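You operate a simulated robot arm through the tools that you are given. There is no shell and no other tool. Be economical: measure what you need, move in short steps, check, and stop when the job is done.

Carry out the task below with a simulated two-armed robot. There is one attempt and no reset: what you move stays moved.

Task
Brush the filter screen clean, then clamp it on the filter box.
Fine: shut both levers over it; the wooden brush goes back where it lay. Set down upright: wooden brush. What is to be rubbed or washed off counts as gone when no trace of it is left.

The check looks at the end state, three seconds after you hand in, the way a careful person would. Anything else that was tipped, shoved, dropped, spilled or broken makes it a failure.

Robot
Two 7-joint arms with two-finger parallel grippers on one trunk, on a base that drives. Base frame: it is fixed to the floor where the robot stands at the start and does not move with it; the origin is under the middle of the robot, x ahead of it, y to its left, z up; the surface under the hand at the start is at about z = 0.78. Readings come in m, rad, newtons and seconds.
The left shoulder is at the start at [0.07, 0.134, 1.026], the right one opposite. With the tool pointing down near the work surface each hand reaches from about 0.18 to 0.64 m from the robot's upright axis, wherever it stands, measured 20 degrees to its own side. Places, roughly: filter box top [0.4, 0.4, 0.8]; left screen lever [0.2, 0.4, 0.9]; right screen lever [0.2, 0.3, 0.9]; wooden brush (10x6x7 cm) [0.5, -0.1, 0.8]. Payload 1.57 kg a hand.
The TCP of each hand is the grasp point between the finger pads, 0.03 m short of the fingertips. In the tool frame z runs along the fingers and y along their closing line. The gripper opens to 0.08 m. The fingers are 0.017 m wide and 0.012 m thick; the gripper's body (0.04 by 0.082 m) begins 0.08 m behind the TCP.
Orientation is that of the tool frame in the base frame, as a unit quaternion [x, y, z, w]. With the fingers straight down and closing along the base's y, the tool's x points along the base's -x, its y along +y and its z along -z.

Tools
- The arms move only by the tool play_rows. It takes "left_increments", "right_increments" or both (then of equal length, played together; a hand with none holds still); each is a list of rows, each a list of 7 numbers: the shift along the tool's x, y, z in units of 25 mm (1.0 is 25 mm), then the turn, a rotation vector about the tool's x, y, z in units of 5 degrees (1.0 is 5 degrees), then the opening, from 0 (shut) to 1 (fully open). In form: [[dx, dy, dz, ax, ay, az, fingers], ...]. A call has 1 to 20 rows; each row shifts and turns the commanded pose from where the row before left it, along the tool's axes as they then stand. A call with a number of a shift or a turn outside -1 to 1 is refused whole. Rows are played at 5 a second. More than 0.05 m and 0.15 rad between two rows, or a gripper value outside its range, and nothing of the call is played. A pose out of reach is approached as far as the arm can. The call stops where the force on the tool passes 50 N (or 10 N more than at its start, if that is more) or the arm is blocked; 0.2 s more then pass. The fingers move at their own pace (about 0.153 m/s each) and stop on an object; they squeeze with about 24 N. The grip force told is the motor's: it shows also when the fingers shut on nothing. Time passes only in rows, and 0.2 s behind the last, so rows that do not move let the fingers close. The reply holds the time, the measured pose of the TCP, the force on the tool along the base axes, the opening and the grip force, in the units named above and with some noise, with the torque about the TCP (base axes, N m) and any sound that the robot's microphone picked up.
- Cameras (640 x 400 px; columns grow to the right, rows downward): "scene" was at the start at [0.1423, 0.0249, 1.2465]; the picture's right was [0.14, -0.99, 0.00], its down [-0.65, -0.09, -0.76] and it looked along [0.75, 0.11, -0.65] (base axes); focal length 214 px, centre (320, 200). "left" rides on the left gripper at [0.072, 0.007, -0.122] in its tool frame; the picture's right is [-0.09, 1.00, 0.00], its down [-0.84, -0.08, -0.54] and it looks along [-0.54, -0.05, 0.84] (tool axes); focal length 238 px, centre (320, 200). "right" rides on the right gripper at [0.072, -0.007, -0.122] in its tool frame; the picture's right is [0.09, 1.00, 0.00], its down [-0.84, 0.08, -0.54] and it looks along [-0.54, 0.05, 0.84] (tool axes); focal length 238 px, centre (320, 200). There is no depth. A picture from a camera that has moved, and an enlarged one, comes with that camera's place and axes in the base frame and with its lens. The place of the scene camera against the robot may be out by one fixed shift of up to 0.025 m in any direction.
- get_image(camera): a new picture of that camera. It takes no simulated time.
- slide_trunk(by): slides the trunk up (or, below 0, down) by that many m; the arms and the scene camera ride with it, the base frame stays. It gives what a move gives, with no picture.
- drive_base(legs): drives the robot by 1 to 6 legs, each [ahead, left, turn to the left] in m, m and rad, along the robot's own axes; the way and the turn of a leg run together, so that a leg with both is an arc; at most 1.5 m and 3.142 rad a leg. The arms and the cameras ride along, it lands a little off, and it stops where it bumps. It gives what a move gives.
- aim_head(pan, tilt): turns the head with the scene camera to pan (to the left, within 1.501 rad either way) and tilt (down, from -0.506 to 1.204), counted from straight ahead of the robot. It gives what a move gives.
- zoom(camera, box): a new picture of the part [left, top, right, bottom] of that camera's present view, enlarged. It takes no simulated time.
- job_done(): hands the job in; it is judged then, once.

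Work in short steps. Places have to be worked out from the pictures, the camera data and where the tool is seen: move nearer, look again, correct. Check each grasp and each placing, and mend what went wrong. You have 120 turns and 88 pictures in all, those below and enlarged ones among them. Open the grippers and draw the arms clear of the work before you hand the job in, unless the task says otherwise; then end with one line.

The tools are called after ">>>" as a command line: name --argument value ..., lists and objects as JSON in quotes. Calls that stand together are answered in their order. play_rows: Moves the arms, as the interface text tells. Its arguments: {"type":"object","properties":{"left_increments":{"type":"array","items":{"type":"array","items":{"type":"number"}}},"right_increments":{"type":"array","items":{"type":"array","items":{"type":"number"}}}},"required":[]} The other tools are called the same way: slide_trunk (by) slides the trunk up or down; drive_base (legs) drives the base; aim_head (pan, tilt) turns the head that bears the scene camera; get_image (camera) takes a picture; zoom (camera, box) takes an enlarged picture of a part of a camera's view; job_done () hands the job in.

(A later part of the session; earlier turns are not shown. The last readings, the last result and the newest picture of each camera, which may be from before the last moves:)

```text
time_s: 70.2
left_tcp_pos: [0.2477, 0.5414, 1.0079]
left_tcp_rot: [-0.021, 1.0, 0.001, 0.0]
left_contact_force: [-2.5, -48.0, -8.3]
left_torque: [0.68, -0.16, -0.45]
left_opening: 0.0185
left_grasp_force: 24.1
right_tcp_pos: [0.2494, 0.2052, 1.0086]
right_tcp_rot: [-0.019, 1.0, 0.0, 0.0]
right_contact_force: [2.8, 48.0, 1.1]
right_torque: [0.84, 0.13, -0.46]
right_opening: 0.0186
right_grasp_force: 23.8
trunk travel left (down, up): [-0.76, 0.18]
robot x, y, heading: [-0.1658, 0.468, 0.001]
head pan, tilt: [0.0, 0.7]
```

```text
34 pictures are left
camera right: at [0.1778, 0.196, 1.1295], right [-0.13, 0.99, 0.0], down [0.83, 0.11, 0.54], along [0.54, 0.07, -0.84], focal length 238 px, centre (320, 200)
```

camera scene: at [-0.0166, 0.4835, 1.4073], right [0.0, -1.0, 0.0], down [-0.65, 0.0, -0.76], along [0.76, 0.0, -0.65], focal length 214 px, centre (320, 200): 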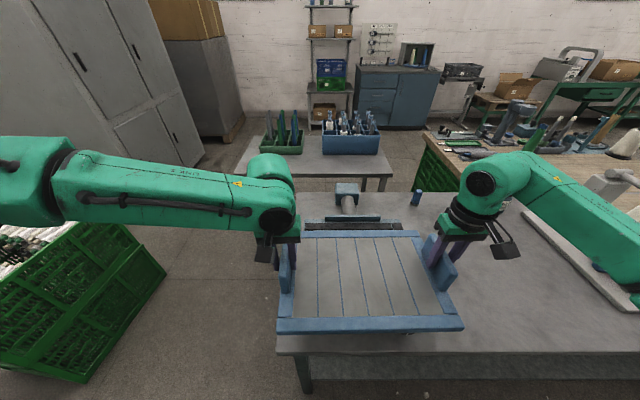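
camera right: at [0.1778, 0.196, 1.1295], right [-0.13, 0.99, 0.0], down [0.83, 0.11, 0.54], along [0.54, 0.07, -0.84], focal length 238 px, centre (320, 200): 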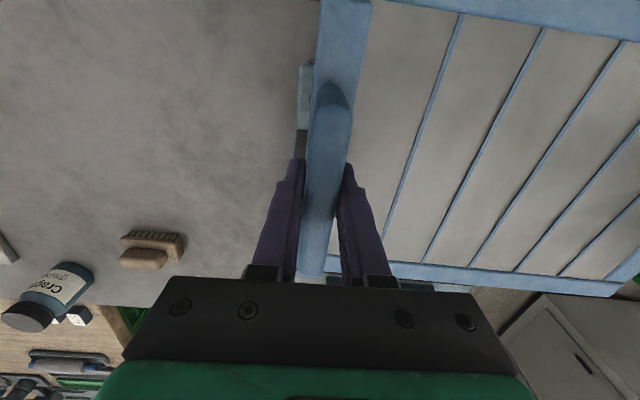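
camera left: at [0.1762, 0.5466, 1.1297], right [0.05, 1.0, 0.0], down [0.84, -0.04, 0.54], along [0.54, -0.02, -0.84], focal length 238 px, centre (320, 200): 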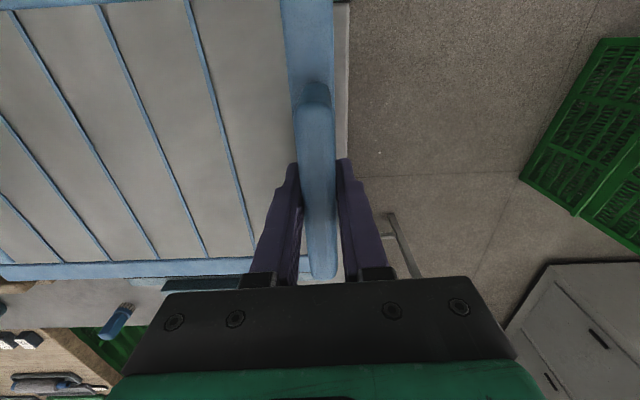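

The grasp is restored to what it was. The left arm can't extend inward, so I'll reposition: relieve the pull, shift both hands 0.18 m left relative to the robot (and 4 cm back), then drive right and forward where the base has room.

>>> play_rows --left_increments '[[0, -0.09, 0, 0, 0, 0, 0], [0.168, 0.4, 0, 0, 0, 0, 0], [0.168, 0.4, 0, 0, 0, 0, 0], [0.168, 0.4, 0, 0, 0, 0, 0], [0, 0, 0, 0, 0, 0, 0]]' --right_increments '[[0, 0.09, 0, 0, 0, 0, 0], [0.168, 0.4, 0, 0, 0, 0, 0], [0.168, 0.4, 0, 0, 0, 0, 0], [0.168, 0.4, 0, 0, 0, 0, 0], [0, 0, 0, 0, 0, 0, 0]]'

```text
time_s: 71.4
left_tcp_pos: [0.2369, 0.5715, 1.0083]
left_tcp_rot: [-0.022, 1.0, 0.004, -0.001]
left_contact_force: [-3.1, -32.7, -7.8]
left_torque: [0.03, -0.2, -0.41]
left_opening: 0.0184
left_grasp_force: 24.2
right_tcp_pos: [0.2359, 0.2351, 1.0072]
right_tcp_rot: [-0.016, 1.0, -0.003, 0.0]
right_contact_force: [2.8, 32.4, -0.2]
right_torque: [1.36, 0.18, -0.42]
right_opening: 0.0188
right_grasp_force: 24.3
trunk travel left (down, up): [-0.76, 0.18]
robot x, y, heading: [-0.1601, 0.4727, -0.003]
head pan, tilt: [0.0, 0.7]
```

Stable. I continue the lateral shift and relieve a bit more.

>>> play_rows --left_increments '[[0, -0.06, 0.02, 0, 0, 0, 0], [0.18, 0.7, 0, 0, 0, 0, 0], [0.18, 0.7, 0, 0, 0, 0, 0], [0.18, 0.7, 0, 0, 0, 0, 0], [0.18, 0.7, 0, 0, 0, 0, 0], [0.18, 0.7, 0, 0, 0, 0, 0], [0.18, 0.7, 0, 0, 0, 0, 0], [0.18, 0.7, 0, 0, 0, 0, 0], [0.18, 0.7, 0, 0, 0, 0, 0], [0, 0, 0, 0, 0, 0, 0]]' --right_increments '[[0, 0.06, 0, 0, 0, 0, 0], [0.18, 0.7, 0, 0, 0, 0, 0], [0.18, 0.7, 0, 0, 0, 0, 0], [0.18, 0.7, 0, 0, 0, 0, 0], [0.18, 0.7, 0, 0, 0, 0, 0], [0.18, 0.7, 0, 0, 0, 0, 0], [0.18, 0.7, 0, 0, 0, 0, 0], [0.18, 0.7, 0, 0, 0, 0, 0], [0.18, 0.7, 0, 0, 0, 0, 0], [0, 0, 0, 0, 0, 0, 0]]'

```text
time_s: 73.6
left_tcp_pos: [0.193, 0.7081, 1.0093]
left_tcp_rot: [-0.023, 1.0, 0.008, -0.003]
left_contact_force: [-2.5, 1.1, -10.0]
left_torque: [1.08, 0.5, -0.39]
left_opening: 0.0182
left_grasp_force: 23.9
right_tcp_pos: [0.1946, 0.3732, 1.0048]
right_tcp_rot: [-0.016, 1.0, -0.006, 0.0]
right_contact_force: [2.7, -1.6, 2.8]
right_torque: [1.24, -0.45, -0.54]
right_opening: 0.0196
right_grasp_force: 23.6
trunk travel left (down, up): [-0.76, 0.18]
robot x, y, heading: [-0.1621, 0.4722, -0.001]
head pan, tilt: [0.0, 0.7]
```

Hands moved as wanted. I level them, then drive right 0.178 m and forward 0.16 m.

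>>> play_rows --left_increments '[[0, 0, 0.08, 0.06, 0, 0, 0], [0, 0, 0, 0.06, 0, 0, 0]]' --right_increments '[[0, 0, -0.08, -0.04, 0, 0, 0], [0, 0, 0, -0.04, 0, 0, 0]]'

>>> drive_base --legs '[[0, -0.178, 0], [0.16, 0, 0]]'

>>> aim_head --pan 0.1 --tilt 0.75

>>> get_image --camera "scene"

```text
time_s: 74.2
left_tcp_pos: [0.1928, 0.7096, 1.0056]
left_tcp_rot: [-0.023, 1.0, 0.003, -0.002]
left_contact_force: [-3.1, 13.8, -8.8]
left_torque: [0.8, 0.03, -0.42]
left_opening: 0.0186
left_grasp_force: 24.0
right_tcp_pos: [0.1963, 0.3733, 1.0066]
right_tcp_rot: [-0.016, 1.0, -0.004, 0.0]
right_contact_force: [2.0, -11.3, 1.6]
right_torque: [1.1, 0.0, -0.38]
right_opening: 0.0185
right_grasp_force: 24.2
trunk travel left (down, up): [-0.76, 0.18]
robot x, y, heading: [-0.1665, 0.473, -0.005]
head pan, tilt: [0.0, 0.7]
```

```text
time_s: 76.7
left_tcp_pos: [0.3492, 0.5296, 1.0091]
left_tcp_rot: [-0.02, 1.0, 0.003, -0.002]
left_contact_force: [-3.1, 29.1, -7.3]
left_torque: [0.32, -0.26, -0.38]
left_opening: 0.0181
left_grasp_force: 23.7
right_tcp_pos: [0.3522, 0.1939, 1.0081]
right_tcp_rot: [-0.014, 1.0, -0.003, 0.0]
right_contact_force: [2.1, -28.7, -0.8]
right_torque: [0.91, 0.29, -0.33]
right_opening: 0.0186
right_grasp_force: 23.8
trunk travel left (down, up): [-0.76, 0.18]
robot x, y, heading: [-0.005, 0.2921, -0.011]
head pan, tilt: [0.0, 0.7]
```

```text
time_s: 77.4
left_tcp_pos: [0.3519, 0.5302, 1.0074]
left_tcp_rot: [-0.019, 1.0, 0.004, -0.004]
left_contact_force: [-2.6, 3.2, -8.0]
left_torque: [0.17, -0.37, -0.5]
left_opening: 0.0183
left_grasp_force: 23.8
right_tcp_pos: [0.3531, 0.1943, 1.007]
right_tcp_rot: [-0.012, 1.0, -0.004, -0.001]
right_contact_force: [2.6, -2.8, 0.2]
right_torque: [1.2, 0.4, -0.36]
right_opening: 0.0184
right_grasp_force: 24.1
trunk travel left (down, up): [-0.76, 0.18]
robot x, y, heading: [-0.0068, 0.2958, -0.009]
head pan, tilt: [0.099, 0.75]
```

```text
33 pictures are left
camera scene: at [0.1382, 0.3138, 1.4032], right [0.09, -1.0, 0.0], down [-0.68, -0.06, -0.73], along [0.73, 0.07, -0.68], focal length 214 px, centre (320, 200)
```

scene: 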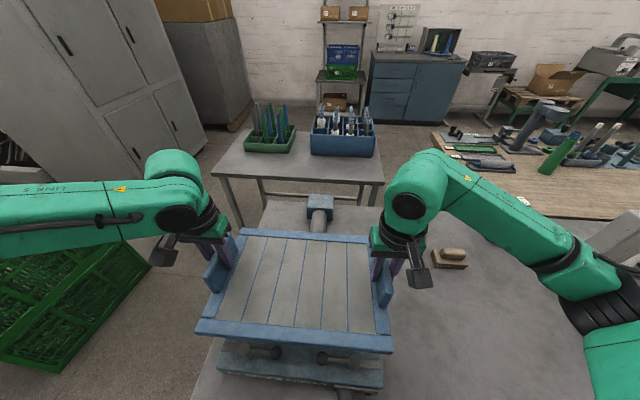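

The screen is over the box. I move forward 1.7 cm and lower the trunk by 4 cm (screen bottom ≈0.90), then look closely at lip and levers relative to the edges.

>>> play_rows --left_increments '[[-0.33, 0, 0, 0, 0, 0, 0], [-0.33, 0, 0, 0, 0, 0, 0], [0, 0, 0, 0, 0, 0, 0]]' --right_increments '[[-0.33, 0, 0, 0, 0, 0, 0], [-0.33, 0, 0, 0, 0, 0, 0], [0, 0, 0, 0, 0, 0, 0]]'

>>> slide_trunk --by -0.04

>>> zoom --camera "scene" --box '[190, 300, 400, 400]'

>>> zoom --camera "scene" --box '[220, 190, 390, 290]'

>>> get_image --camera "left"

```text
time_s: 78.2
left_tcp_pos: [0.3682, 0.5303, 1.0071]
left_tcp_rot: [-0.02, 1.0, 0.004, -0.004]
left_contact_force: [-2.8, 1.5, -7.0]
left_torque: [0.02, 0.46, -0.48]
left_opening: 0.0186
left_grasp_force: 23.5
right_tcp_pos: [0.3692, 0.1934, 1.0079]
right_tcp_rot: [-0.013, 1.0, -0.003, 0.0]
right_contact_force: [1.8, -1.1, -0.4]
right_torque: [1.12, -0.46, -0.51]
right_opening: 0.0186
right_grasp_force: 24.4
trunk travel left (down, up): [-0.76, 0.18]
robot x, y, heading: [-0.005, 0.2924, -0.009]
head pan, tilt: [0.099, 0.75]
```

```text
time_s: 79.0
left_tcp_pos: [0.369, 0.53, 0.9664]
left_tcp_rot: [-0.02, 1.0, 0.003, -0.003]
left_contact_force: [-1.5, 1.0, -8.5]
left_torque: [0.16, 0.5, -0.45]
left_opening: 0.0184
left_grasp_force: 23.7
right_tcp_pos: [0.3695, 0.1943, 0.9666]
right_tcp_rot: [-0.013, 1.0, -0.004, -0.001]
right_contact_force: [3.1, -1.0, 0.9]
right_torque: [1.15, -0.5, -0.5]
right_opening: 0.0183
right_grasp_force: 24.4
trunk travel left (down, up): [-0.72, 0.22]
robot x, y, heading: [-0.0057, 0.2907, -0.005]
head pan, tilt: [0.099, 0.75]
```

```text
3.05 times, centred on (295, 350) of scene
camera zoom: at [0.1375, 0.3136, 1.3632], right [0.09, -1.0, 0.0], down [-0.68, -0.06, -0.73], along [0.73, 0.07, -0.68], focal length 654 px, centre (396, -257)
```

zoom: 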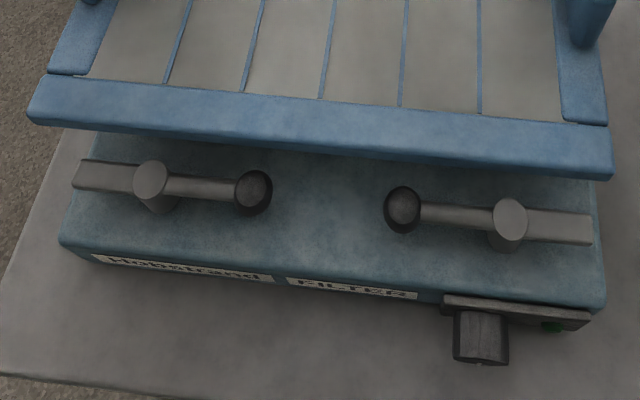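

```text
3.76 times, centred on (305, 240) of scene
camera zoom: at [0.1375, 0.3136, 1.3632], right [0.09, -1.0, 0.0], down [-0.68, -0.06, -0.73], along [0.73, 0.07, -0.68], focal length 807 px, centre (376, 49)
```

zoom: 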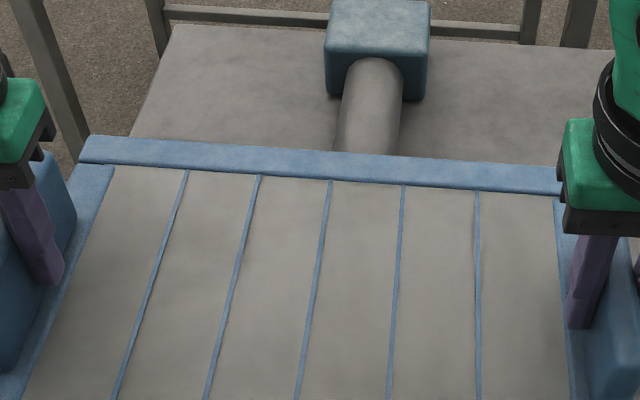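

```text
30 pictures are left
camera left: at [0.2963, 0.5342, 1.0891], right [0.05, 1.0, 0.01], down [0.84, -0.05, 0.54], along [0.54, -0.02, -0.84], focal length 238 px, centre (320, 200)
```

left: 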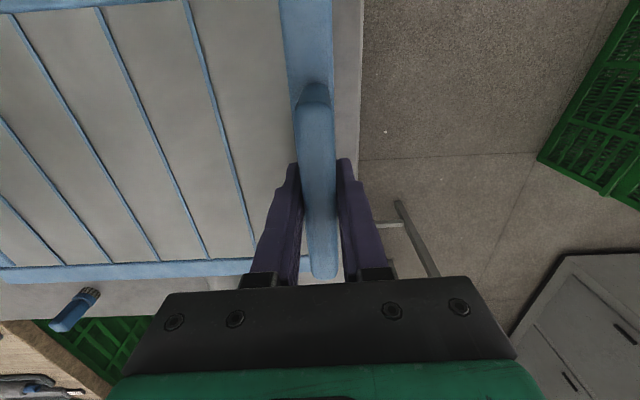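

Measured in one image: near edge x≈0.257 vs lever posts' edge ≈0.247, far edge ≈0.4965 vs lip ≈0.50; and the screen sits ~1.2 cm too far left of the box. I shift −y 1.2 cm and back 4 mm, then lower 4.2 cm.

>>> play_rows --left_increments '[[0.08, -0.24, 0, 0, 0, 0, 0], [0.08, -0.24, 0, 0, 0, 0, 0], [0, 0, 0, 0, 0, 0, 0]]' --right_increments '[[0.08, -0.24, 0, 0, 0, 0, 0], [0.08, -0.24, 0, 0, 0, 0, 0], [0, 0, 0, 0, 0, 0, 0]]'

>>> slide_trunk --by -0.035

>>> zoom --camera "scene" --box '[190, 300, 400, 400]'

>>> zoom --camera "scene" --box '[220, 190, 390, 290]'

```text
time_s: 79.8
left_tcp_pos: [0.3642, 0.5178, 0.9664]
left_tcp_rot: [-0.019, 1.0, 0.004, -0.003]
left_contact_force: [-2.5, 3.0, -8.8]
left_torque: [0.15, -0.01, -0.43]
left_opening: 0.0183
left_grasp_force: 23.9
right_tcp_pos: [0.3664, 0.181, 0.9664]
right_tcp_rot: [-0.014, 1.0, -0.005, -0.001]
right_contact_force: [2.3, -3.7, 0.0]
right_torque: [1.11, 0.04, -0.4]
right_opening: 0.0185
right_grasp_force: 24.2
trunk travel left (down, up): [-0.72, 0.22]
robot x, y, heading: [-0.0033, 0.2946, -0.001]
head pan, tilt: [0.099, 0.75]
```

```text
time_s: 80.6
left_tcp_pos: [0.3648, 0.5182, 0.9319]
left_tcp_rot: [-0.019, 1.0, 0.003, -0.002]
left_contact_force: [-3.1, 7.3, -6.5]
left_torque: [0.0, -0.2, -0.39]
left_opening: 0.0183
left_grasp_force: 24.5
right_tcp_pos: [0.365, 0.1813, 0.9319]
right_tcp_rot: [-0.013, 1.0, -0.003, -0.001]
right_contact_force: [1.9, -6.5, 0.2]
right_torque: [1.06, 0.16, -0.39]
right_opening: 0.0184
right_grasp_force: 24.4
trunk travel left (down, up): [-0.685, 0.255]
robot x, y, heading: [-0.0058, 0.2908, -0.006]
head pan, tilt: [0.099, 0.75]
```

```text
3.05 times, centred on (295, 350) of scene
camera zoom: at [0.1374, 0.3135, 1.3282], right [0.09, -1.0, 0.0], down [-0.68, -0.06, -0.73], along [0.73, 0.07, -0.68], focal length 654 px, centre (396, -257)
```

zoom: 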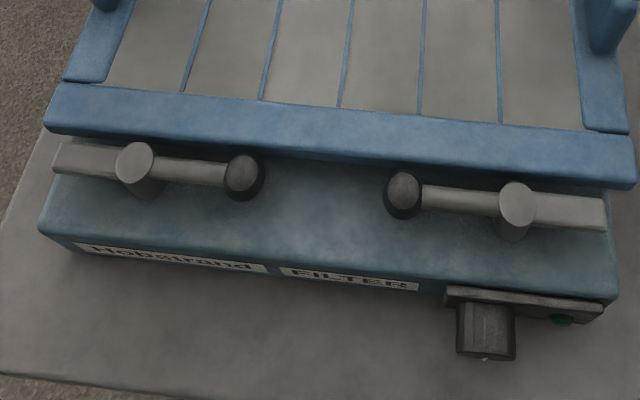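

```text
3.76 times, centred on (305, 240) of scene
camera zoom: at [0.1374, 0.3135, 1.3282], right [0.09, -1.0, 0.0], down [-0.68, -0.06, -0.73], along [0.73, 0.07, -0.68], focal length 807 px, centre (376, 49)
```

zoom: 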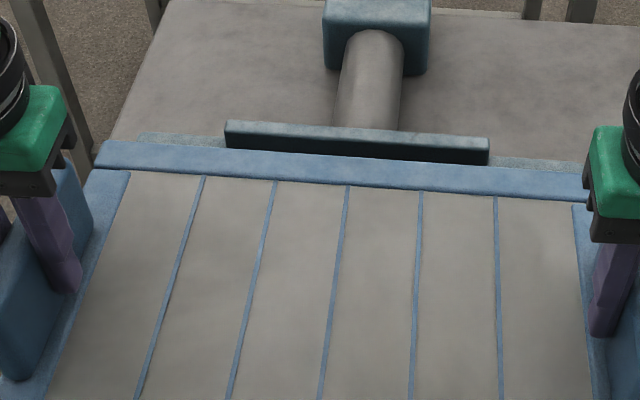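

The screen is now centred on the box (y) with ~6–8 mm clearance to posts. I lower 1.6 cm more and check forces.

>>> slide_trunk --by -0.016

>>> zoom --camera "scene" --box '[190, 180, 420, 400]'

```text
time_s: 81.3
left_tcp_pos: [0.3638, 0.5191, 0.9168]
left_tcp_rot: [-0.021, 1.0, 0.004, -0.001]
left_contact_force: [-2.1, 12.2, -5.6]
left_torque: [-0.41, -0.84, -0.35]
left_opening: 0.0183
left_grasp_force: 23.8
right_tcp_pos: [0.3652, 0.1821, 0.9172]
right_tcp_rot: [-0.012, 1.0, -0.003, 0.002]
right_contact_force: [3.4, -11.4, 9.2]
right_torque: [1.02, -0.72, -0.49]
right_opening: 0.0182
right_grasp_force: 24.2
trunk travel left (down, up): [-0.669, 0.271]
robot x, y, heading: [-0.0033, 0.2899, -0.009]
head pan, tilt: [0.099, 0.75]
```

```text
1.82 times, centred on (305, 290) of scene
camera zoom: at [0.1361, 0.3142, 1.3125], right [0.09, -1.0, 0.0], down [-0.68, -0.06, -0.73], along [0.73, 0.07, -0.68], focal length 390 px, centre (347, 36)
```

zoom: 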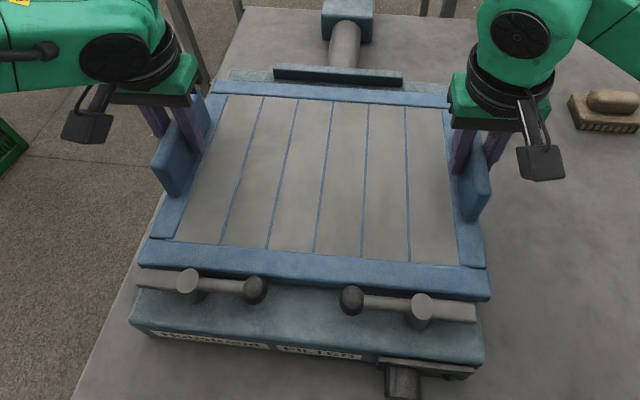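

The right side has just touched (+9 N), consistent with reaching the gasket. I lower 3 mm more and read.

>>> slide_trunk --by -0.003

>>> zoom --camera "scene" --box '[230, 200, 380, 270]'

>>> zoom --camera "scene" --box '[190, 300, 400, 400]'

```text
time_s: 81.8
left_tcp_pos: [0.363, 0.5175, 0.915]
left_tcp_rot: [-0.02, 1.0, 0.003, -0.001]
left_contact_force: [0.1, 17.7, 12.5]
left_torque: [-0.89, 0.77, -0.49]
left_opening: 0.0186
left_grasp_force: 23.4
right_tcp_pos: [0.364, 0.1833, 0.9145]
right_tcp_rot: [-0.012, 1.0, -0.004, 0.002]
right_contact_force: [9.0, -13.3, 21.2]
right_torque: [0.89, -0.14, -0.38]
right_opening: 0.0183
right_grasp_force: 23.8
trunk travel left (down, up): [-0.666, 0.274]
robot x, y, heading: [-0.0057, 0.2924, -0.005]
head pan, tilt: [0.099, 0.75]
```

```text
4.27 times, centred on (305, 235) of scene
camera zoom: at [0.1351, 0.3145, 1.31], right [0.09, -1.0, 0.0], down [-0.68, -0.06, -0.73], along [0.73, 0.07, -0.68], focal length 915 px, centre (384, 51)
```

zoom: 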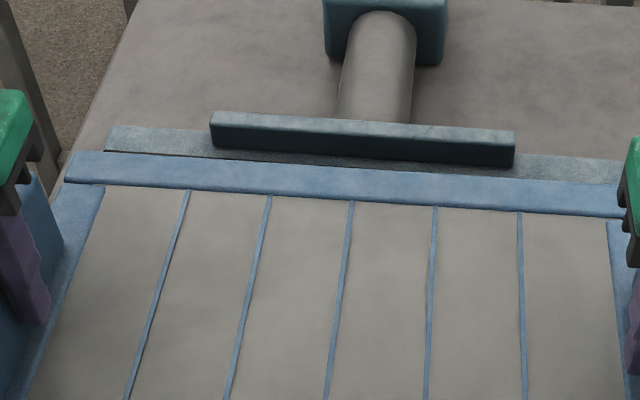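

```text
3.05 times, centred on (295, 350) of scene
camera zoom: at [0.1351, 0.3145, 1.31], right [0.09, -1.0, 0.0], down [-0.68, -0.06, -0.73], along [0.73, 0.07, -0.68], focal length 654 px, centre (396, -257)
```

zoom: 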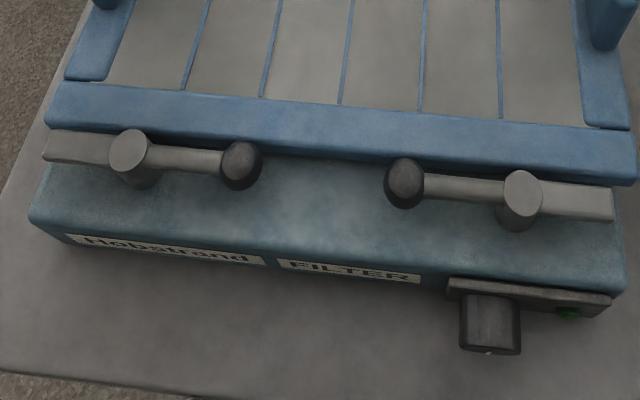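

Resting on the gasket with both hands; the far rail is still just short of the lip. I ease the load by 2 mm and slide the screen forward in small steps.

>>> slide_trunk --by 0.002

>>> play_rows --left_increments '[[-0.16, 0, 0, 0, 0, 0, 0], [-0.16, 0, 0, 0, 0, 0, 0], [-0.16, 0, 0, 0, 0, 0, 0], [0, 0, 0, 0, 0, 0, 0]]' --right_increments '[[-0.16, 0, 0, 0, 0, 0, 0], [-0.16, 0, 0, 0, 0, 0, 0], [-0.16, 0, 0, 0, 0, 0, 0], [0, 0, 0, 0, 0, 0, 0]]'

>>> zoom --camera "scene" --box '[230, 200, 380, 270]'

```text
time_s: 82.3
left_tcp_pos: [0.363, 0.5179, 0.9156]
left_tcp_rot: [-0.02, 1.0, 0.002, -0.004]
left_contact_force: [-1.2, 17.5, 1.5]
left_torque: [-0.88, -0.81, -0.32]
left_opening: 0.0181
left_grasp_force: 23.5
right_tcp_pos: [0.3651, 0.1823, 0.9153]
right_tcp_rot: [-0.013, 1.0, -0.003, -0.002]
right_contact_force: [5.7, -13.0, 8.6]
right_torque: [0.98, -0.66, -0.46]
right_opening: 0.0181
right_grasp_force: 24.2
trunk travel left (down, up): [-0.668, 0.272]
robot x, y, heading: [-0.0026, 0.2921, -0.007]
head pan, tilt: [0.099, 0.75]
```

```text
time_s: 83.3
left_tcp_pos: [0.3764, 0.5192, 0.9151]
left_tcp_rot: [-0.02, 1.0, 0.004, -0.003]
left_contact_force: [-2.3, 21.6, -4.3]
left_torque: [-0.94, 0.29, -0.42]
left_opening: 0.0182
left_grasp_force: 23.7
right_tcp_pos: [0.3766, 0.1817, 0.9155]
right_tcp_rot: [-0.013, 1.0, -0.004, -0.001]
right_contact_force: [-1.6, -22.0, 2.3]
right_torque: [0.97, 0.78, -0.35]
right_opening: 0.0183
right_grasp_force: 24.0
trunk travel left (down, up): [-0.668, 0.272]
robot x, y, heading: [-0.0057, 0.2913, -0.004]
head pan, tilt: [0.099, 0.75]
```

```text
4.27 times, centred on (305, 235) of scene
camera zoom: at [0.1358, 0.3139, 1.3114], right [0.09, -1.0, 0.0], down [-0.68, -0.06, -0.73], along [0.73, 0.07, -0.68], focal length 915 px, centre (384, 51)
```

zoom: 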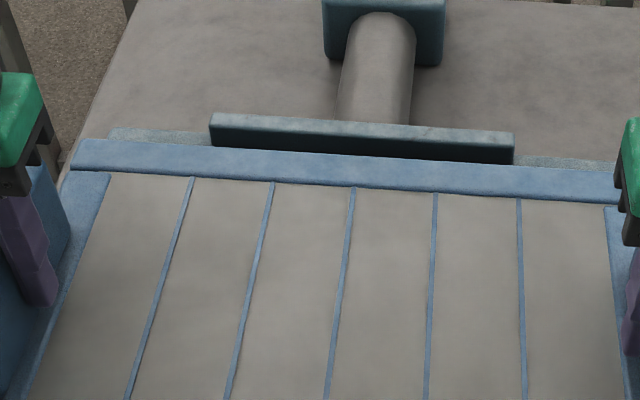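

The rail is now close to the lip and not under it yet. I continue forward another ~1 cm.

>>> play_rows --left_increments '[[-0.14, 0, 0, 0, 0, 0, 0], [-0.14, 0, 0, 0, 0, 0, 0], [-0.14, 0, 0, 0, 0, 0, 0], [0, 0, 0, 0, 0, 0, 0]]' --right_increments '[[-0.14, 0, 0, 0, 0, 0, 0], [-0.14, 0, 0, 0, 0, 0, 0], [-0.14, 0, 0, 0, 0, 0, 0], [0, 0, 0, 0, 0, 0, 0]]'

>>> zoom --camera "scene" --box '[230, 200, 380, 270]'

>>> zoom --camera "scene" --box '[190, 300, 400, 400]'

```text
time_s: 84.3
left_tcp_pos: [0.3846, 0.5182, 0.9146]
left_tcp_rot: [-0.02, 1.0, 0.004, -0.002]
left_contact_force: [-5.3, 20.9, 6.8]
left_torque: [-0.99, 0.44, -0.46]
left_opening: 0.0186
left_grasp_force: 24.1
right_tcp_pos: [0.3874, 0.1825, 0.9151]
right_tcp_rot: [-0.012, 1.0, -0.003, 0.0]
right_contact_force: [3.0, -21.2, -3.3]
right_torque: [0.78, 0.46, -0.4]
right_opening: 0.0181
right_grasp_force: 24.0
trunk travel left (down, up): [-0.668, 0.272]
robot x, y, heading: [-0.0033, 0.2944, -0.006]
head pan, tilt: [0.099, 0.75]
```

```text
4.27 times, centred on (305, 235) of scene
camera zoom: at [0.1361, 0.3131, 1.3115], right [0.09, -1.0, 0.0], down [-0.68, -0.06, -0.73], along [0.73, 0.07, -0.68], focal length 915 px, centre (384, 51)
```

zoom: 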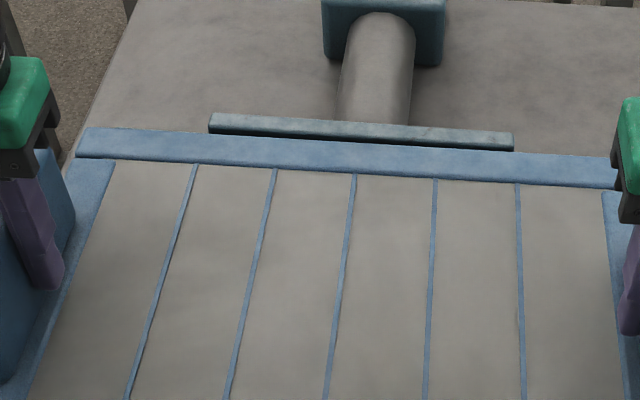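

```text
3.05 times, centred on (295, 350) of scene
camera zoom: at [0.1361, 0.3131, 1.3115], right [0.09, -1.0, 0.0], down [-0.68, -0.06, -0.73], along [0.73, 0.07, -0.68], focal length 654 px, centre (396, -257)
```

zoom: 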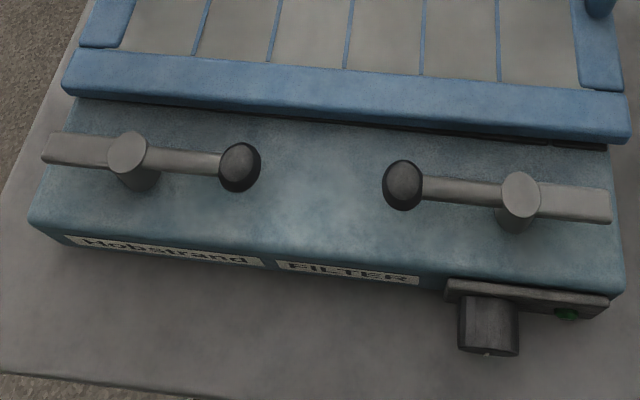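

The screen's near edge is now slightly past the gasket's near edge (gasket peeks out), and the far bar is just a stop behind. The gasket centre corresponds to TCP x≈0.379, so I slide back ~7 mm.

>>> play_rows --left_increments '[[0.12, 0.02, 0, 0, 0, 0, 0], [0.12, 0.02, 0, 0, 0, 0, 0], [0, 0.02, 0, 0, 0, 0, 0]]' --right_increments '[[0.15, -0.02, 0, 0, 0, 0, 0], [0.15, -0.02, 0, 0, 0, 0, 0], [0, -0.02, 0, 0, 0, 0, 0]]'

>>> slide_trunk --by -0.002

>>> zoom --camera "scene" --box '[190, 180, 420, 400]'

```text
time_s: 85.1
left_tcp_pos: [0.3784, 0.518, 0.9144]
left_tcp_rot: [-0.019, 1.0, 0.001, -0.003]
left_contact_force: [-3.4, -4.4, 2.4]
left_torque: [-0.67, -0.2, -0.33]
left_opening: 0.0184
left_grasp_force: 23.8
right_tcp_pos: [0.3794, 0.1832, 0.9153]
right_tcp_rot: [-0.015, 1.0, -0.001, 0.0]
right_contact_force: [1.9, 4.9, -5.7]
right_torque: [0.29, -0.41, -0.29]
right_opening: 0.0182
right_grasp_force: 23.7
trunk travel left (down, up): [-0.668, 0.272]
robot x, y, heading: [-0.0052, 0.2909, -0.008]
head pan, tilt: [0.099, 0.75]
```

```text
time_s: 85.6
left_tcp_pos: [0.3793, 0.5196, 0.9147]
left_tcp_rot: [-0.02, 1.0, 0.002, 0.0]
left_contact_force: [-3.8, -18.4, 16.7]
left_torque: [-0.61, 0.5, -0.48]
left_opening: 0.0184
left_grasp_force: 23.9
right_tcp_pos: [0.379, 0.1822, 0.9149]
right_tcp_rot: [-0.013, 1.0, -0.001, 0.001]
right_contact_force: [8.0, 19.4, 5.3]
right_torque: [0.36, 0.81, -0.46]
right_opening: 0.0183
right_grasp_force: 23.5
trunk travel left (down, up): [-0.666, 0.274]
robot x, y, heading: [-0.0055, 0.293, -0.007]
head pan, tilt: [0.099, 0.75]
```

```text
1.82 times, centred on (305, 290) of scene
camera zoom: at [0.1355, 0.3129, 1.3099], right [0.09, -1.0, 0.0], down [-0.68, -0.06, -0.73], along [0.73, 0.07, -0.68], focal length 390 px, centre (347, 36)
```

zoom: 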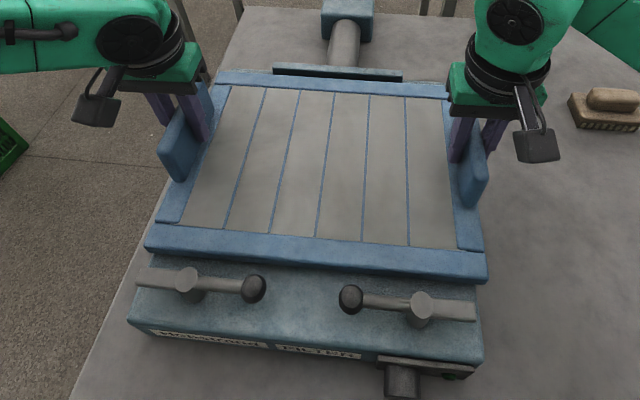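

Screen is seated on the gasket, loaded from both sides. I relieve the internal pull, open both hands and lift straight up.

>>> play_rows --left_increments '[[0, -0.03, 0, 0, 0, 0, 0], [0, 0, 0, 0, 0, 0, 0.5], [0, 0, 0, 0, 0, 0, 1], [0, 0, 0, 0, 0, 0, 1], [0, 0, -0.8, 0, 0, 0, 1], [0, 0, -0.8, 0, 0, 0, 1], [0, 0, -0.8, 0, 0, 0, 1], [0, 0, -0.8, 0, 0, 0, 1], [0, 0, -0.8, 0, 0, 0, 1]]' --right_increments '[[0, 0.03, 0, 0, 0, 0, 0], [0, 0, 0, 0, 0, 0, 0.5], [0, 0, 0, 0, 0, 0, 1], [0, 0, 0, 0, 0, 0, 1], [0, 0, -0.8, 0, 0, 0, 1], [0, 0, -0.8, 0, 0, 0, 1], [0, 0, -0.8, 0, 0, 0, 1], [0, 0, -0.8, 0, 0, 0, 1], [0, 0, -0.8, 0, 0, 0, 1]]'

>>> get_image --camera "scene"

>>> get_image --camera "left"

>>> get_image --camera "right"

```text
time_s: 87.6
left_tcp_pos: [0.3799, 0.5189, 1.0144]
left_tcp_rot: [-0.02, 1.0, 0.004, -0.002]
left_contact_force: [0.6, 0.1, -0.2]
left_torque: [0.0, -0.01, 0.0]
left_opening: 0.0797
left_grasp_force: 0.0
right_tcp_pos: [0.3782, 0.1824, 1.0144]
right_tcp_rot: [-0.013, 1.0, -0.004, 0.0]
right_contact_force: [-0.3, -0.1, 0.1]
right_torque: [0.01, -0.01, 0.01]
right_opening: 0.0801
right_grasp_force: 0.1
trunk travel left (down, up): [-0.666, 0.274]
robot x, y, heading: [-0.0026, 0.2954, -0.008]
head pan, tilt: [0.099, 0.75]
```

```text
20 pictures are left
camera scene: at [0.1361, 0.3135, 1.3093], right [0.09, -1.0, 0.0], down [-0.68, -0.06, -0.73], along [0.73, 0.07, -0.68], focal length 214 px, centre (320, 200)
```

scene: 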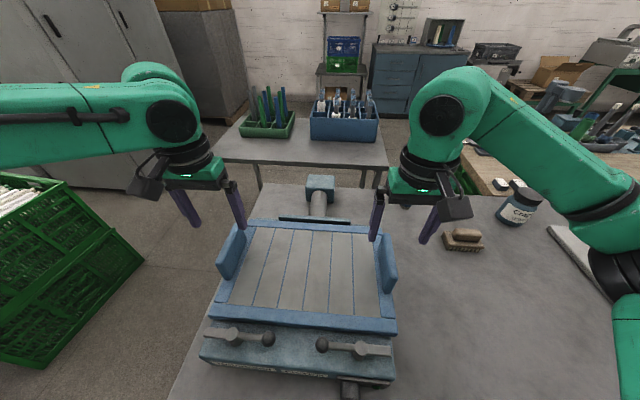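

```text
19 pictures are left
camera left: at [0.3086, 0.5227, 1.1355], right [0.05, 1.0, 0.01], down [0.84, -0.05, 0.54], along [0.54, -0.02, -0.84], focal length 238 px, centre (320, 200)
```

left: 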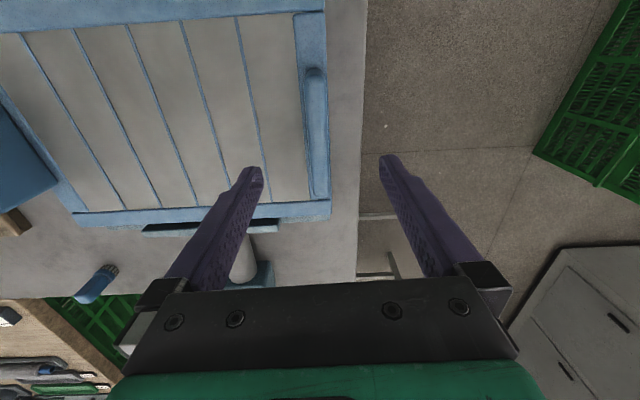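

```text
18 pictures are left
camera right: at [0.3064, 0.1741, 1.1354], right [-0.12, 0.99, -0.01], down [0.83, 0.1, 0.54], along [0.54, 0.06, -0.84], focal length 238 px, centre (320, 200)
```

right: 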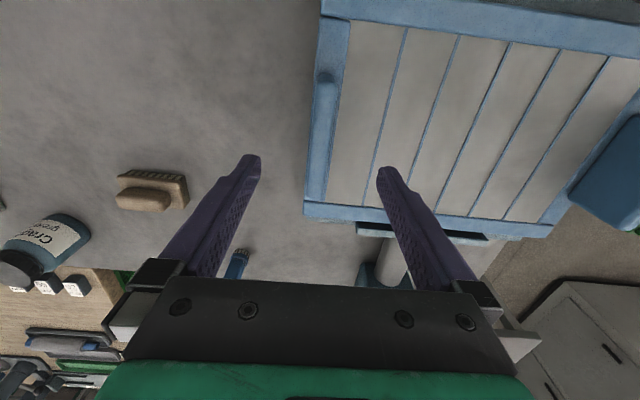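

The screen sits well on the box near the rear stop. Next, the left lever: I move the left hand (fingers closed) above the spot between its knob (≈0.230, 0.405) and the screen's near rail and look.

>>> play_rows --left_increments '[[0.7, 0, 0, 0, 0, 0, 0], [0.7, -0.58, 0, 0, 0, 0, 0], [0.7, -0.58, 0, 0, 0, 0, 0], [0.7, -0.58, 0, 0, 0, 0, 0], [0.7, -0.58, 0.2, 0, 0, 0, 0], [0.7, -0.58, 0.5, 0, 0, 0, 0], [0.7, -0.58, 0.5, 0, 0, 0, 0], [0, -0.58, 0, 0, 0, 0, 0], [0, 0, 0, 0, 0, 0, 0]]'

>>> get_image --camera "left"

>>> zoom --camera "scene" --box '[180, 280, 400, 400]'

```text
time_s: 89.6
left_tcp_pos: [0.2804, 0.426, 0.9985]
left_tcp_rot: [-0.021, 1.0, 0.003, -0.002]
left_contact_force: [0.1, 0.3, 0.3]
left_torque: [-0.01, 0.0, 0.0]
left_opening: 0.0
left_grasp_force: 21.5
left hand out of reach, approached as far as the arm can: row 6, 7
right_tcp_pos: [0.3799, 0.1822, 1.0135]
right_tcp_rot: [-0.013, 1.0, -0.004, 0.0]
right_contact_force: [-0.2, 0.6, 0.1]
right_torque: [0.01, 0.0, 0.02]
right_opening: 0.0801
right_grasp_force: 0.1
trunk travel left (down, up): [-0.666, 0.274]
robot x, y, heading: [-0.0047, 0.2931, -0.008]
head pan, tilt: [0.099, 0.75]
```

```text
17 pictures are left
camera left: at [0.2094, 0.4291, 1.1213], right [0.05, 1.0, 0.01], down [0.84, -0.05, 0.54], along [0.54, -0.02, -0.84], focal length 238 px, centre (320, 200)
```

left: 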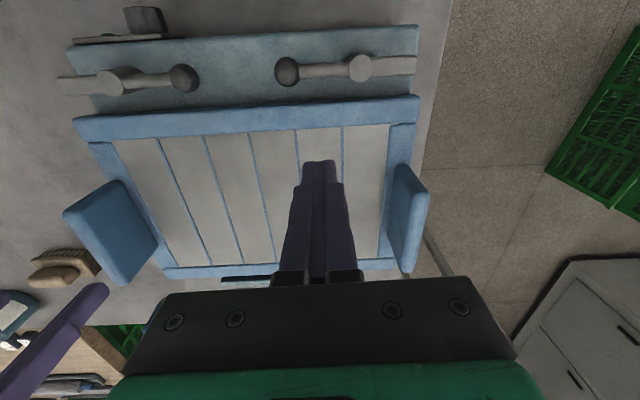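

```text
2.91 times, centred on (290, 340) of scene
camera zoom: at [0.1361, 0.3127, 1.3094], right [0.09, -1.0, 0.0], down [-0.68, -0.06, -0.73], along [0.73, 0.07, -0.68], focal length 624 px, centre (407, -207)
```

zoom: 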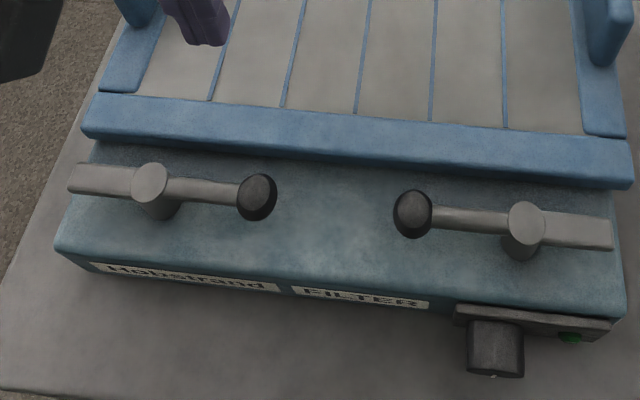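

The left arm is too close-in here, so I drive the base back 0.16 m to have both levers in comfortable reach (knobs at ≈(0.226, 0.402) and (0.226, 0.310), pivots ≈(0.226, 0.464)/(0.226, 0.251)).

>>> drive_base --legs '[[-0.16, 0, 0]]'

```text
time_s: 91.0
left_tcp_pos: [0.1256, 0.4258, 0.9979]
left_tcp_rot: [-0.018, 1.0, 0.004, -0.004]
left_contact_force: [-0.1, 0.9, 0.0]
left_torque: [-0.02, 0.01, -0.02]
left_opening: 0.0
left_grasp_force: 21.1
right_tcp_pos: [0.2204, 0.1828, 1.0129]
right_tcp_rot: [-0.011, 1.0, -0.003, -0.001]
right_contact_force: [0.1, -0.2, 0.5]
right_torque: [0.02, 0.04, 0.01]
right_opening: 0.08
right_grasp_force: 0.0
trunk travel left (down, up): [-0.666, 0.274]
robot x, y, heading: [-0.1595, 0.2938, -0.01]
head pan, tilt: [0.099, 0.75]
```

Now I move the left hand forward to above the gap behind the left knob and check the pose.

>>> play_rows --left_increments '[[-0.9, -0.2, 0, 0, 0, 0, 0], [-0.9, -0.2, 0, 0, 0, 0, 0], [-0.9, -0.2, 0, 0, 0, 0, 0], [-0.9, -0.2, 0, 0, 0, 0, 0], [-0.9, -0.2, 0.2, 0, 0, 0, 0], [-0.8, -0.16, 0.4, 0, 0, 0, 0], [0, 0, 0, 0, 0, 0, 0]]'

```text
time_s: 92.6
left_tcp_pos: [0.2564, 0.403, 0.9828]
left_tcp_rot: [-0.019, 1.0, 0.004, -0.003]
left_contact_force: [0.5, 0.3, -0.5]
left_torque: [0.01, 0.02, -0.01]
left_opening: 0.0001
left_grasp_force: 21.4
right_tcp_pos: [0.2183, 0.1831, 1.0135]
right_tcp_rot: [-0.011, 1.0, -0.003, 0.0]
right_contact_force: [-0.4, -0.3, 0.0]
right_torque: [-0.01, -0.02, 0.01]
right_opening: 0.0799
right_grasp_force: 0.0
trunk travel left (down, up): [-0.666, 0.274]
robot x, y, heading: [-0.1653, 0.2953, -0.012]
head pan, tilt: [0.099, 0.75]
```

On target. I descend to z≈0.914 (tips ≈0.884) and look with both cameras.

>>> play_rows --left_increments '[[-0.12, 0, 0.7, 0, 0, 0, 0], [0, 0, 0.7, 0, 0, 0, 0], [0, 0, 0.7, 0, 0, 0, 0], [0, 0, 0.65, 0, 0, 0, 0], [0, 0, 0, 0, 0, 0, 0]]'

>>> zoom --camera "left" --box '[230, 40, 430, 220]'

>>> zoom --camera "scene" --box '[230, 200, 390, 320]'

```text
time_s: 93.8
left_tcp_pos: [0.2597, 0.4035, 0.9139]
left_tcp_rot: [-0.019, 1.0, 0.003, -0.003]
left_contact_force: [0.3, 0.7, -0.5]
left_torque: [0.01, 0.03, -0.01]
left_opening: 0.0
left_grasp_force: 21.4
right_tcp_pos: [0.2203, 0.1819, 1.0134]
right_tcp_rot: [-0.012, 1.0, -0.004, 0.0]
right_contact_force: [-0.4, 0.6, 0.7]
right_torque: [0.0, 0.0, -0.01]
right_opening: 0.0798
right_grasp_force: 0.1
trunk travel left (down, up): [-0.666, 0.274]
robot x, y, heading: [-0.1621, 0.2959, -0.013]
head pan, tilt: [0.099, 0.75]
```

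```text
2.22 times, centred on (330, 130) of left
camera zoom: at [0.1881, 0.4074, 1.036], right [0.06, 1.0, 0.01], down [0.84, -0.05, 0.54], along [0.54, -0.02, -0.84], focal length 530 px, centre (298, 356)
```

zoom: 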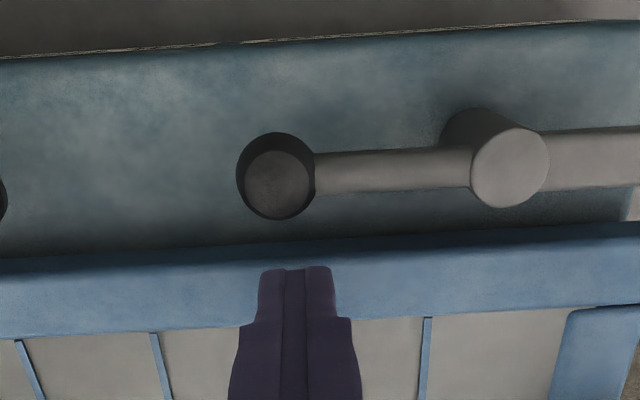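

```text
3.33 times, centred on (310, 260) of scene
camera zoom: at [-0.022, 0.3144, 1.3094], right [0.09, -1.0, 0.0], down [-0.68, -0.06, -0.73], along [0.73, 0.06, -0.68], focal length 715 px, centre (353, 0)
```

zoom: 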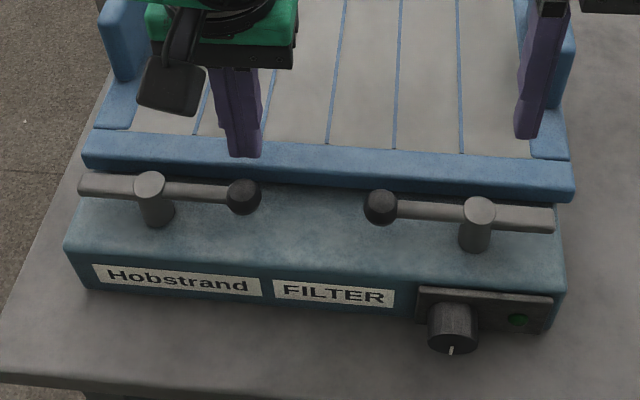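

Finger tip is correctly between knob and rail, above rail height. I lower 4 mm and push the knob along its arc toward the robot (first ~60°).

>>> play_rows --left_increments '[[0, 0, 0.16, 0, 0, 0, 0], [0.47, -0.04, 0, 0, 0, 0, 0], [0.34, -0.018, 0, 0, 0, 0, 0], [0.34, -0.018, 0, 0, 0, 0, 0], [0.34, -0.018, 0, 0, 0, 0, 0], [0.34, -0.018, 0, 0, 0, 0, 0], [0.3, 0.162, 0, 0, 0, 0, 0], [0.3, 0.162, 0, 0, 0, 0, 0], [0.3, 0.162, 0, 0, 0, 0, 0], [0.3, 0.162, 0, 0, 0, 0, 0], [0, 0, 0, 0, 0, 0, 0]]'

>>> zoom --camera "scene" --box '[230, 200, 390, 320]'

```text
time_s: 96.2
left_tcp_pos: [0.1822, 0.4151, 0.911]
left_tcp_rot: [-0.019, 1.0, 0.003, -0.002]
left_contact_force: [-1.1, -0.2, 0.3]
left_torque: [-0.01, -0.03, 0.03]
left_opening: 0.0
left_grasp_force: 20.9
right_tcp_pos: [0.22, 0.1822, 1.0125]
right_tcp_rot: [-0.011, 1.0, -0.003, 0.0]
right_contact_force: [-0.7, 0.2, -0.1]
right_torque: [0.02, 0.0, -0.02]
right_opening: 0.0803
right_grasp_force: 0.1
trunk travel left (down, up): [-0.666, 0.274]
robot x, y, heading: [-0.1659, 0.2947, -0.011]
head pan, tilt: [0.099, 0.75]
```

```text
3.33 times, centred on (310, 260) of scene
camera zoom: at [-0.0216, 0.3143, 1.3093], right [0.09, -1.0, 0.0], down [-0.68, -0.06, -0.73], along [0.73, 0.07, -0.68], focal length 715 px, centre (353, 0)
```

zoom: 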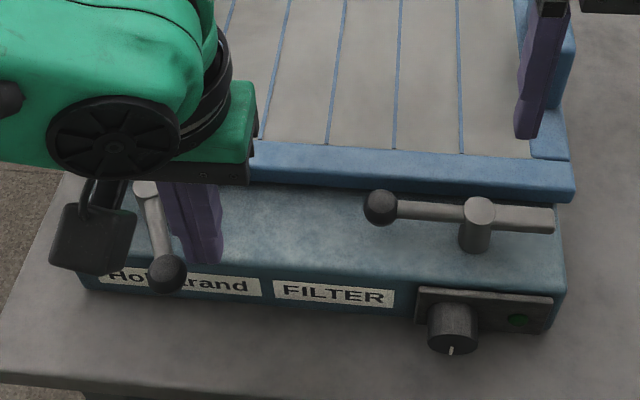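

The left lever is turning (~70°). I complete the arc to 90°.

>>> play_rows --left_increments '[[0.18, 0.29, 0, 0, 0, 0, 0], [0.18, 0.29, 0, 0, 0, 0, 0], [0.18, 0.29, 0, 0, 0, 0, 0], [0.18, 0.29, 0, 0, 0, 0, 0], [0, 0.1, 0, 0, 0, 0, 0], [0, 0.1, 0, 0, 0, 0, 0], [0, 0, 0, 0, 0, 0, 0]]'

>>> zoom --camera "left" --box '[200, 0, 520, 200]'

```text
time_s: 97.8
left_tcp_pos: [0.1683, 0.4387, 0.9111]
left_tcp_rot: [-0.019, 1.0, 0.004, -0.004]
left_contact_force: [-0.3, -0.6, 0.4]
left_torque: [-0.02, 0.02, 0.0]
left_opening: 0.0
left_grasp_force: 21.4
left hand out of reach, approached as far as the arm can: row 4
right_tcp_pos: [0.2188, 0.1817, 1.0137]
right_tcp_rot: [-0.011, 1.0, -0.004, 0.0]
right_contact_force: [0.1, 0.0, -1.4]
right_torque: [0.02, 0.0, 0.03]
right_opening: 0.0802
right_grasp_force: 0.1
trunk travel left (down, up): [-0.666, 0.274]
robot x, y, heading: [-0.1642, 0.2964, -0.004]
head pan, tilt: [0.099, 0.75]
```

```text
2.00 times, centred on (360, 100) of left
camera zoom: at [0.0965, 0.4437, 1.0332], right [0.06, 1.0, 0.01], down [0.84, -0.05, 0.54], along [0.54, -0.02, -0.84], focal length 477 px, centre (240, 400)
```

zoom: 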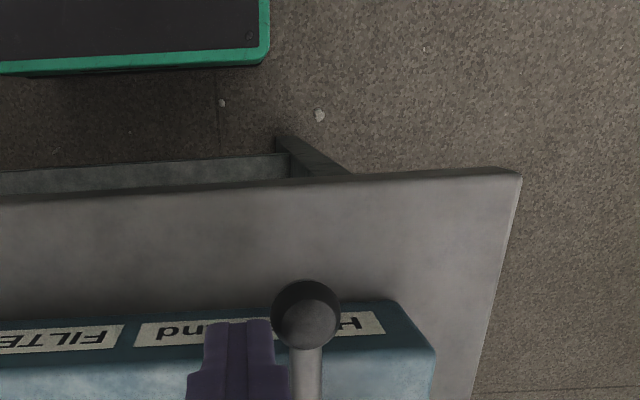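

The knob now points straight toward the robot (y 0.464 ≈ pivot y). I push a few mm further to feel whether there's an end stop.

>>> play_rows --left_increments '[[-0.04, 0.12, 0, 0, 0, 0, 0], [0, 0.12, 0, 0, 0, 0, 0], [0, 0.0, 0, 0, 0, 0, 0]]'

>>> zoom --camera "left" --box '[280, 90, 480, 230]'

```text
time_s: 98.6
left_tcp_pos: [0.1688, 0.4413, 0.9104]
left_tcp_rot: [-0.018, 1.0, 0.003, -0.002]
left_contact_force: [-5.3, -16.9, -2.5]
left_torque: [-0.61, 0.1, 0.19]
left_opening: 0.0001
left_grasp_force: 21.0
right_tcp_pos: [0.2197, 0.1787, 1.0131]
right_tcp_rot: [-0.011, 1.0, -0.002, 0.0]
right_contact_force: [1.1, 0.4, 0.5]
right_torque: [-0.01, -0.02, 0.03]
right_opening: 0.0801
right_grasp_force: 0.0
trunk travel left (down, up): [-0.666, 0.274]
robot x, y, heading: [-0.1627, 0.2955, -0.009]
head pan, tilt: [0.099, 0.75]
```

```text
2.86 times, centred on (380, 160) of left
camera zoom: at [0.0972, 0.4462, 1.0332], right [0.06, 1.0, 0.01], down [0.84, -0.05, 0.54], along [0.54, -0.02, -0.84], focal length 681 px, centre (149, 314)
```

zoom: 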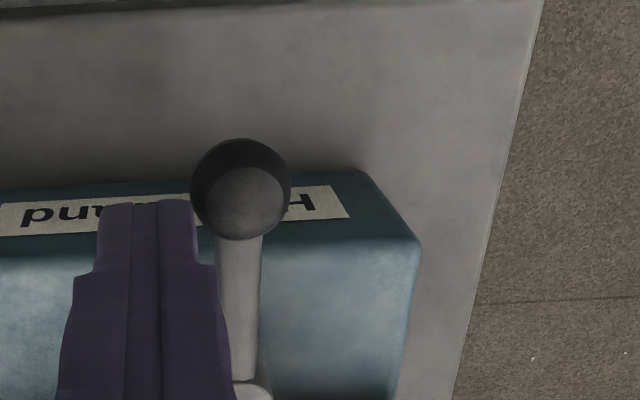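

A firm stop (17 N): the left lever is shut. I back the left hand off, raise it clear to the left, then drive the base 0.125 m left so the right arm can reach the right lever.

>>> play_rows --left_increments '[[0, -0.3, 0, 0, 0, 0, 0], [0, 0, -1, 0, 0, 0, 0], [0, 0, -1, 0, 0, 0, 0], [0, 0, -1, 0, 0, 0, 0], [0, 0, -1, 0, 0, 0, 0], [-0.5, 1, -0.5, 0, 0, 0, 0], [-0.5, 1, -0.5, 0, 0, 0, 0], [-0.5, 1, 0, 0, 0, 0, 0], [-0.5, 1, 0, 0, 0, 0, 0]]' --right_increments '[[0, 0, 0, 0, 0, 0, 0], [0, 0, 0, 0, 0, 0, 0], [0, 0, 0, 0, 0, 0, 0], [0, 0, 0, 0, 0, 0, 0], [0, 0, 0, 0, 0, 0, 0], [0, 0, 0, 0, 0, 0, 0], [0, 0, 0, 0, 0, 0, 0], [0, 0, 0, 0, 0, 0, 0], [0, 0, 0, 0, 0, 0, 0]]'

>>> drive_base --legs '[[0, 0.125, 0.008]]'

```text
time_s: 100.6
left_tcp_pos: [0.2182, 0.5413, 1.0335]
left_tcp_rot: [-0.019, 1.0, 0.002, -0.002]
left_contact_force: [-0.3, -0.1, -0.2]
left_torque: [0.01, -0.01, 0.02]
left_opening: 0.0
left_grasp_force: 21.6
right_tcp_pos: [0.2196, 0.183, 1.0135]
right_tcp_rot: [-0.011, 1.0, -0.004, 0.0]
right_contact_force: [0.4, 0.8, 0.2]
right_torque: [-0.02, 0.01, -0.01]
right_opening: 0.0
right_grasp_force: 21.2
trunk travel left (down, up): [-0.666, 0.274]
robot x, y, heading: [-0.1616, 0.296, -0.01]
head pan, tilt: [0.099, 0.75]
```

```text
time_s: 101.9
left_tcp_pos: [0.216, 0.6652, 1.035]
left_tcp_rot: [-0.023, 1.0, 0.003, -0.003]
left_contact_force: [1.1, 0.2, -0.2]
left_torque: [0.0, 0.0, -0.02]
left_opening: 0.0
left_grasp_force: 21.4
right_tcp_pos: [0.2215, 0.3076, 1.0133]
right_tcp_rot: [-0.016, 1.0, -0.002, 0.001]
right_contact_force: [0.2, 0.7, -0.6]
right_torque: [0.02, -0.02, 0.0]
right_opening: 0.0
right_grasp_force: 21.2
trunk travel left (down, up): [-0.666, 0.274]
robot x, y, heading: [-0.1597, 0.4196, 0.001]
head pan, tilt: [0.099, 0.75]
```

Now the right hand: forward to x≈0.2585 above the gap behind the right knob, then down to z≈0.914.

>>> play_rows --right_increments '[[-0.75, 0.03, 0, 0, 0, 0, 0], [-0.75, 0.03, 0, 0, 0, 0, 0], [0, 0, 0.7, 0, 0, 0, 0], [0, 0, 0.7, 0, 0, 0, 0], [0, 0, 0.7, 0, 0, 0, 0], [0, 0, 0.7, 0, 0, 0, 0], [0, 0, 0.6, 0, 0, 0, 0], [0, 0, 0.5, 0, 0, 0, 0], [0, 0, 0, 0, 0, 0, 0]]'

>>> zoom --camera "right" --box '[200, 40, 400, 220]'

```text
time_s: 103.9
left_tcp_pos: [0.2157, 0.6671, 1.034]
left_tcp_rot: [-0.023, 1.0, 0.003, -0.003]
left_contact_force: [-0.6, 0.8, 0.3]
left_torque: [0.01, -0.05, -0.01]
left_opening: 0.0001
left_grasp_force: 21.8
right_tcp_pos: [0.258, 0.3101, 0.9162]
right_tcp_rot: [-0.016, 1.0, -0.004, 0.0]
right_contact_force: [-0.9, 0.4, -0.8]
right_torque: [0.03, 0.04, -0.01]
right_opening: 0.0
right_grasp_force: 21.1
trunk travel left (down, up): [-0.666, 0.274]
robot x, y, heading: [-0.1607, 0.4183, 0.0]
head pan, tilt: [0.099, 0.75]
```

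```text
2.22 times, centred on (300, 130) of right
camera zoom: at [0.1863, 0.3017, 1.0381], right [-0.12, 0.99, -0.01], down [0.83, 0.11, 0.54], along [0.54, 0.06, -0.84], focal length 530 px, centre (364, 356)
```

zoom: 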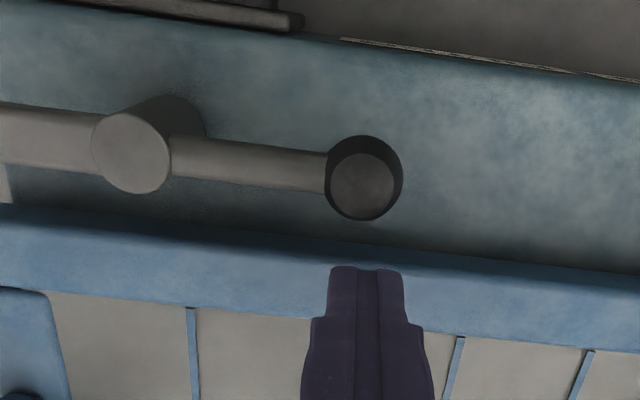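

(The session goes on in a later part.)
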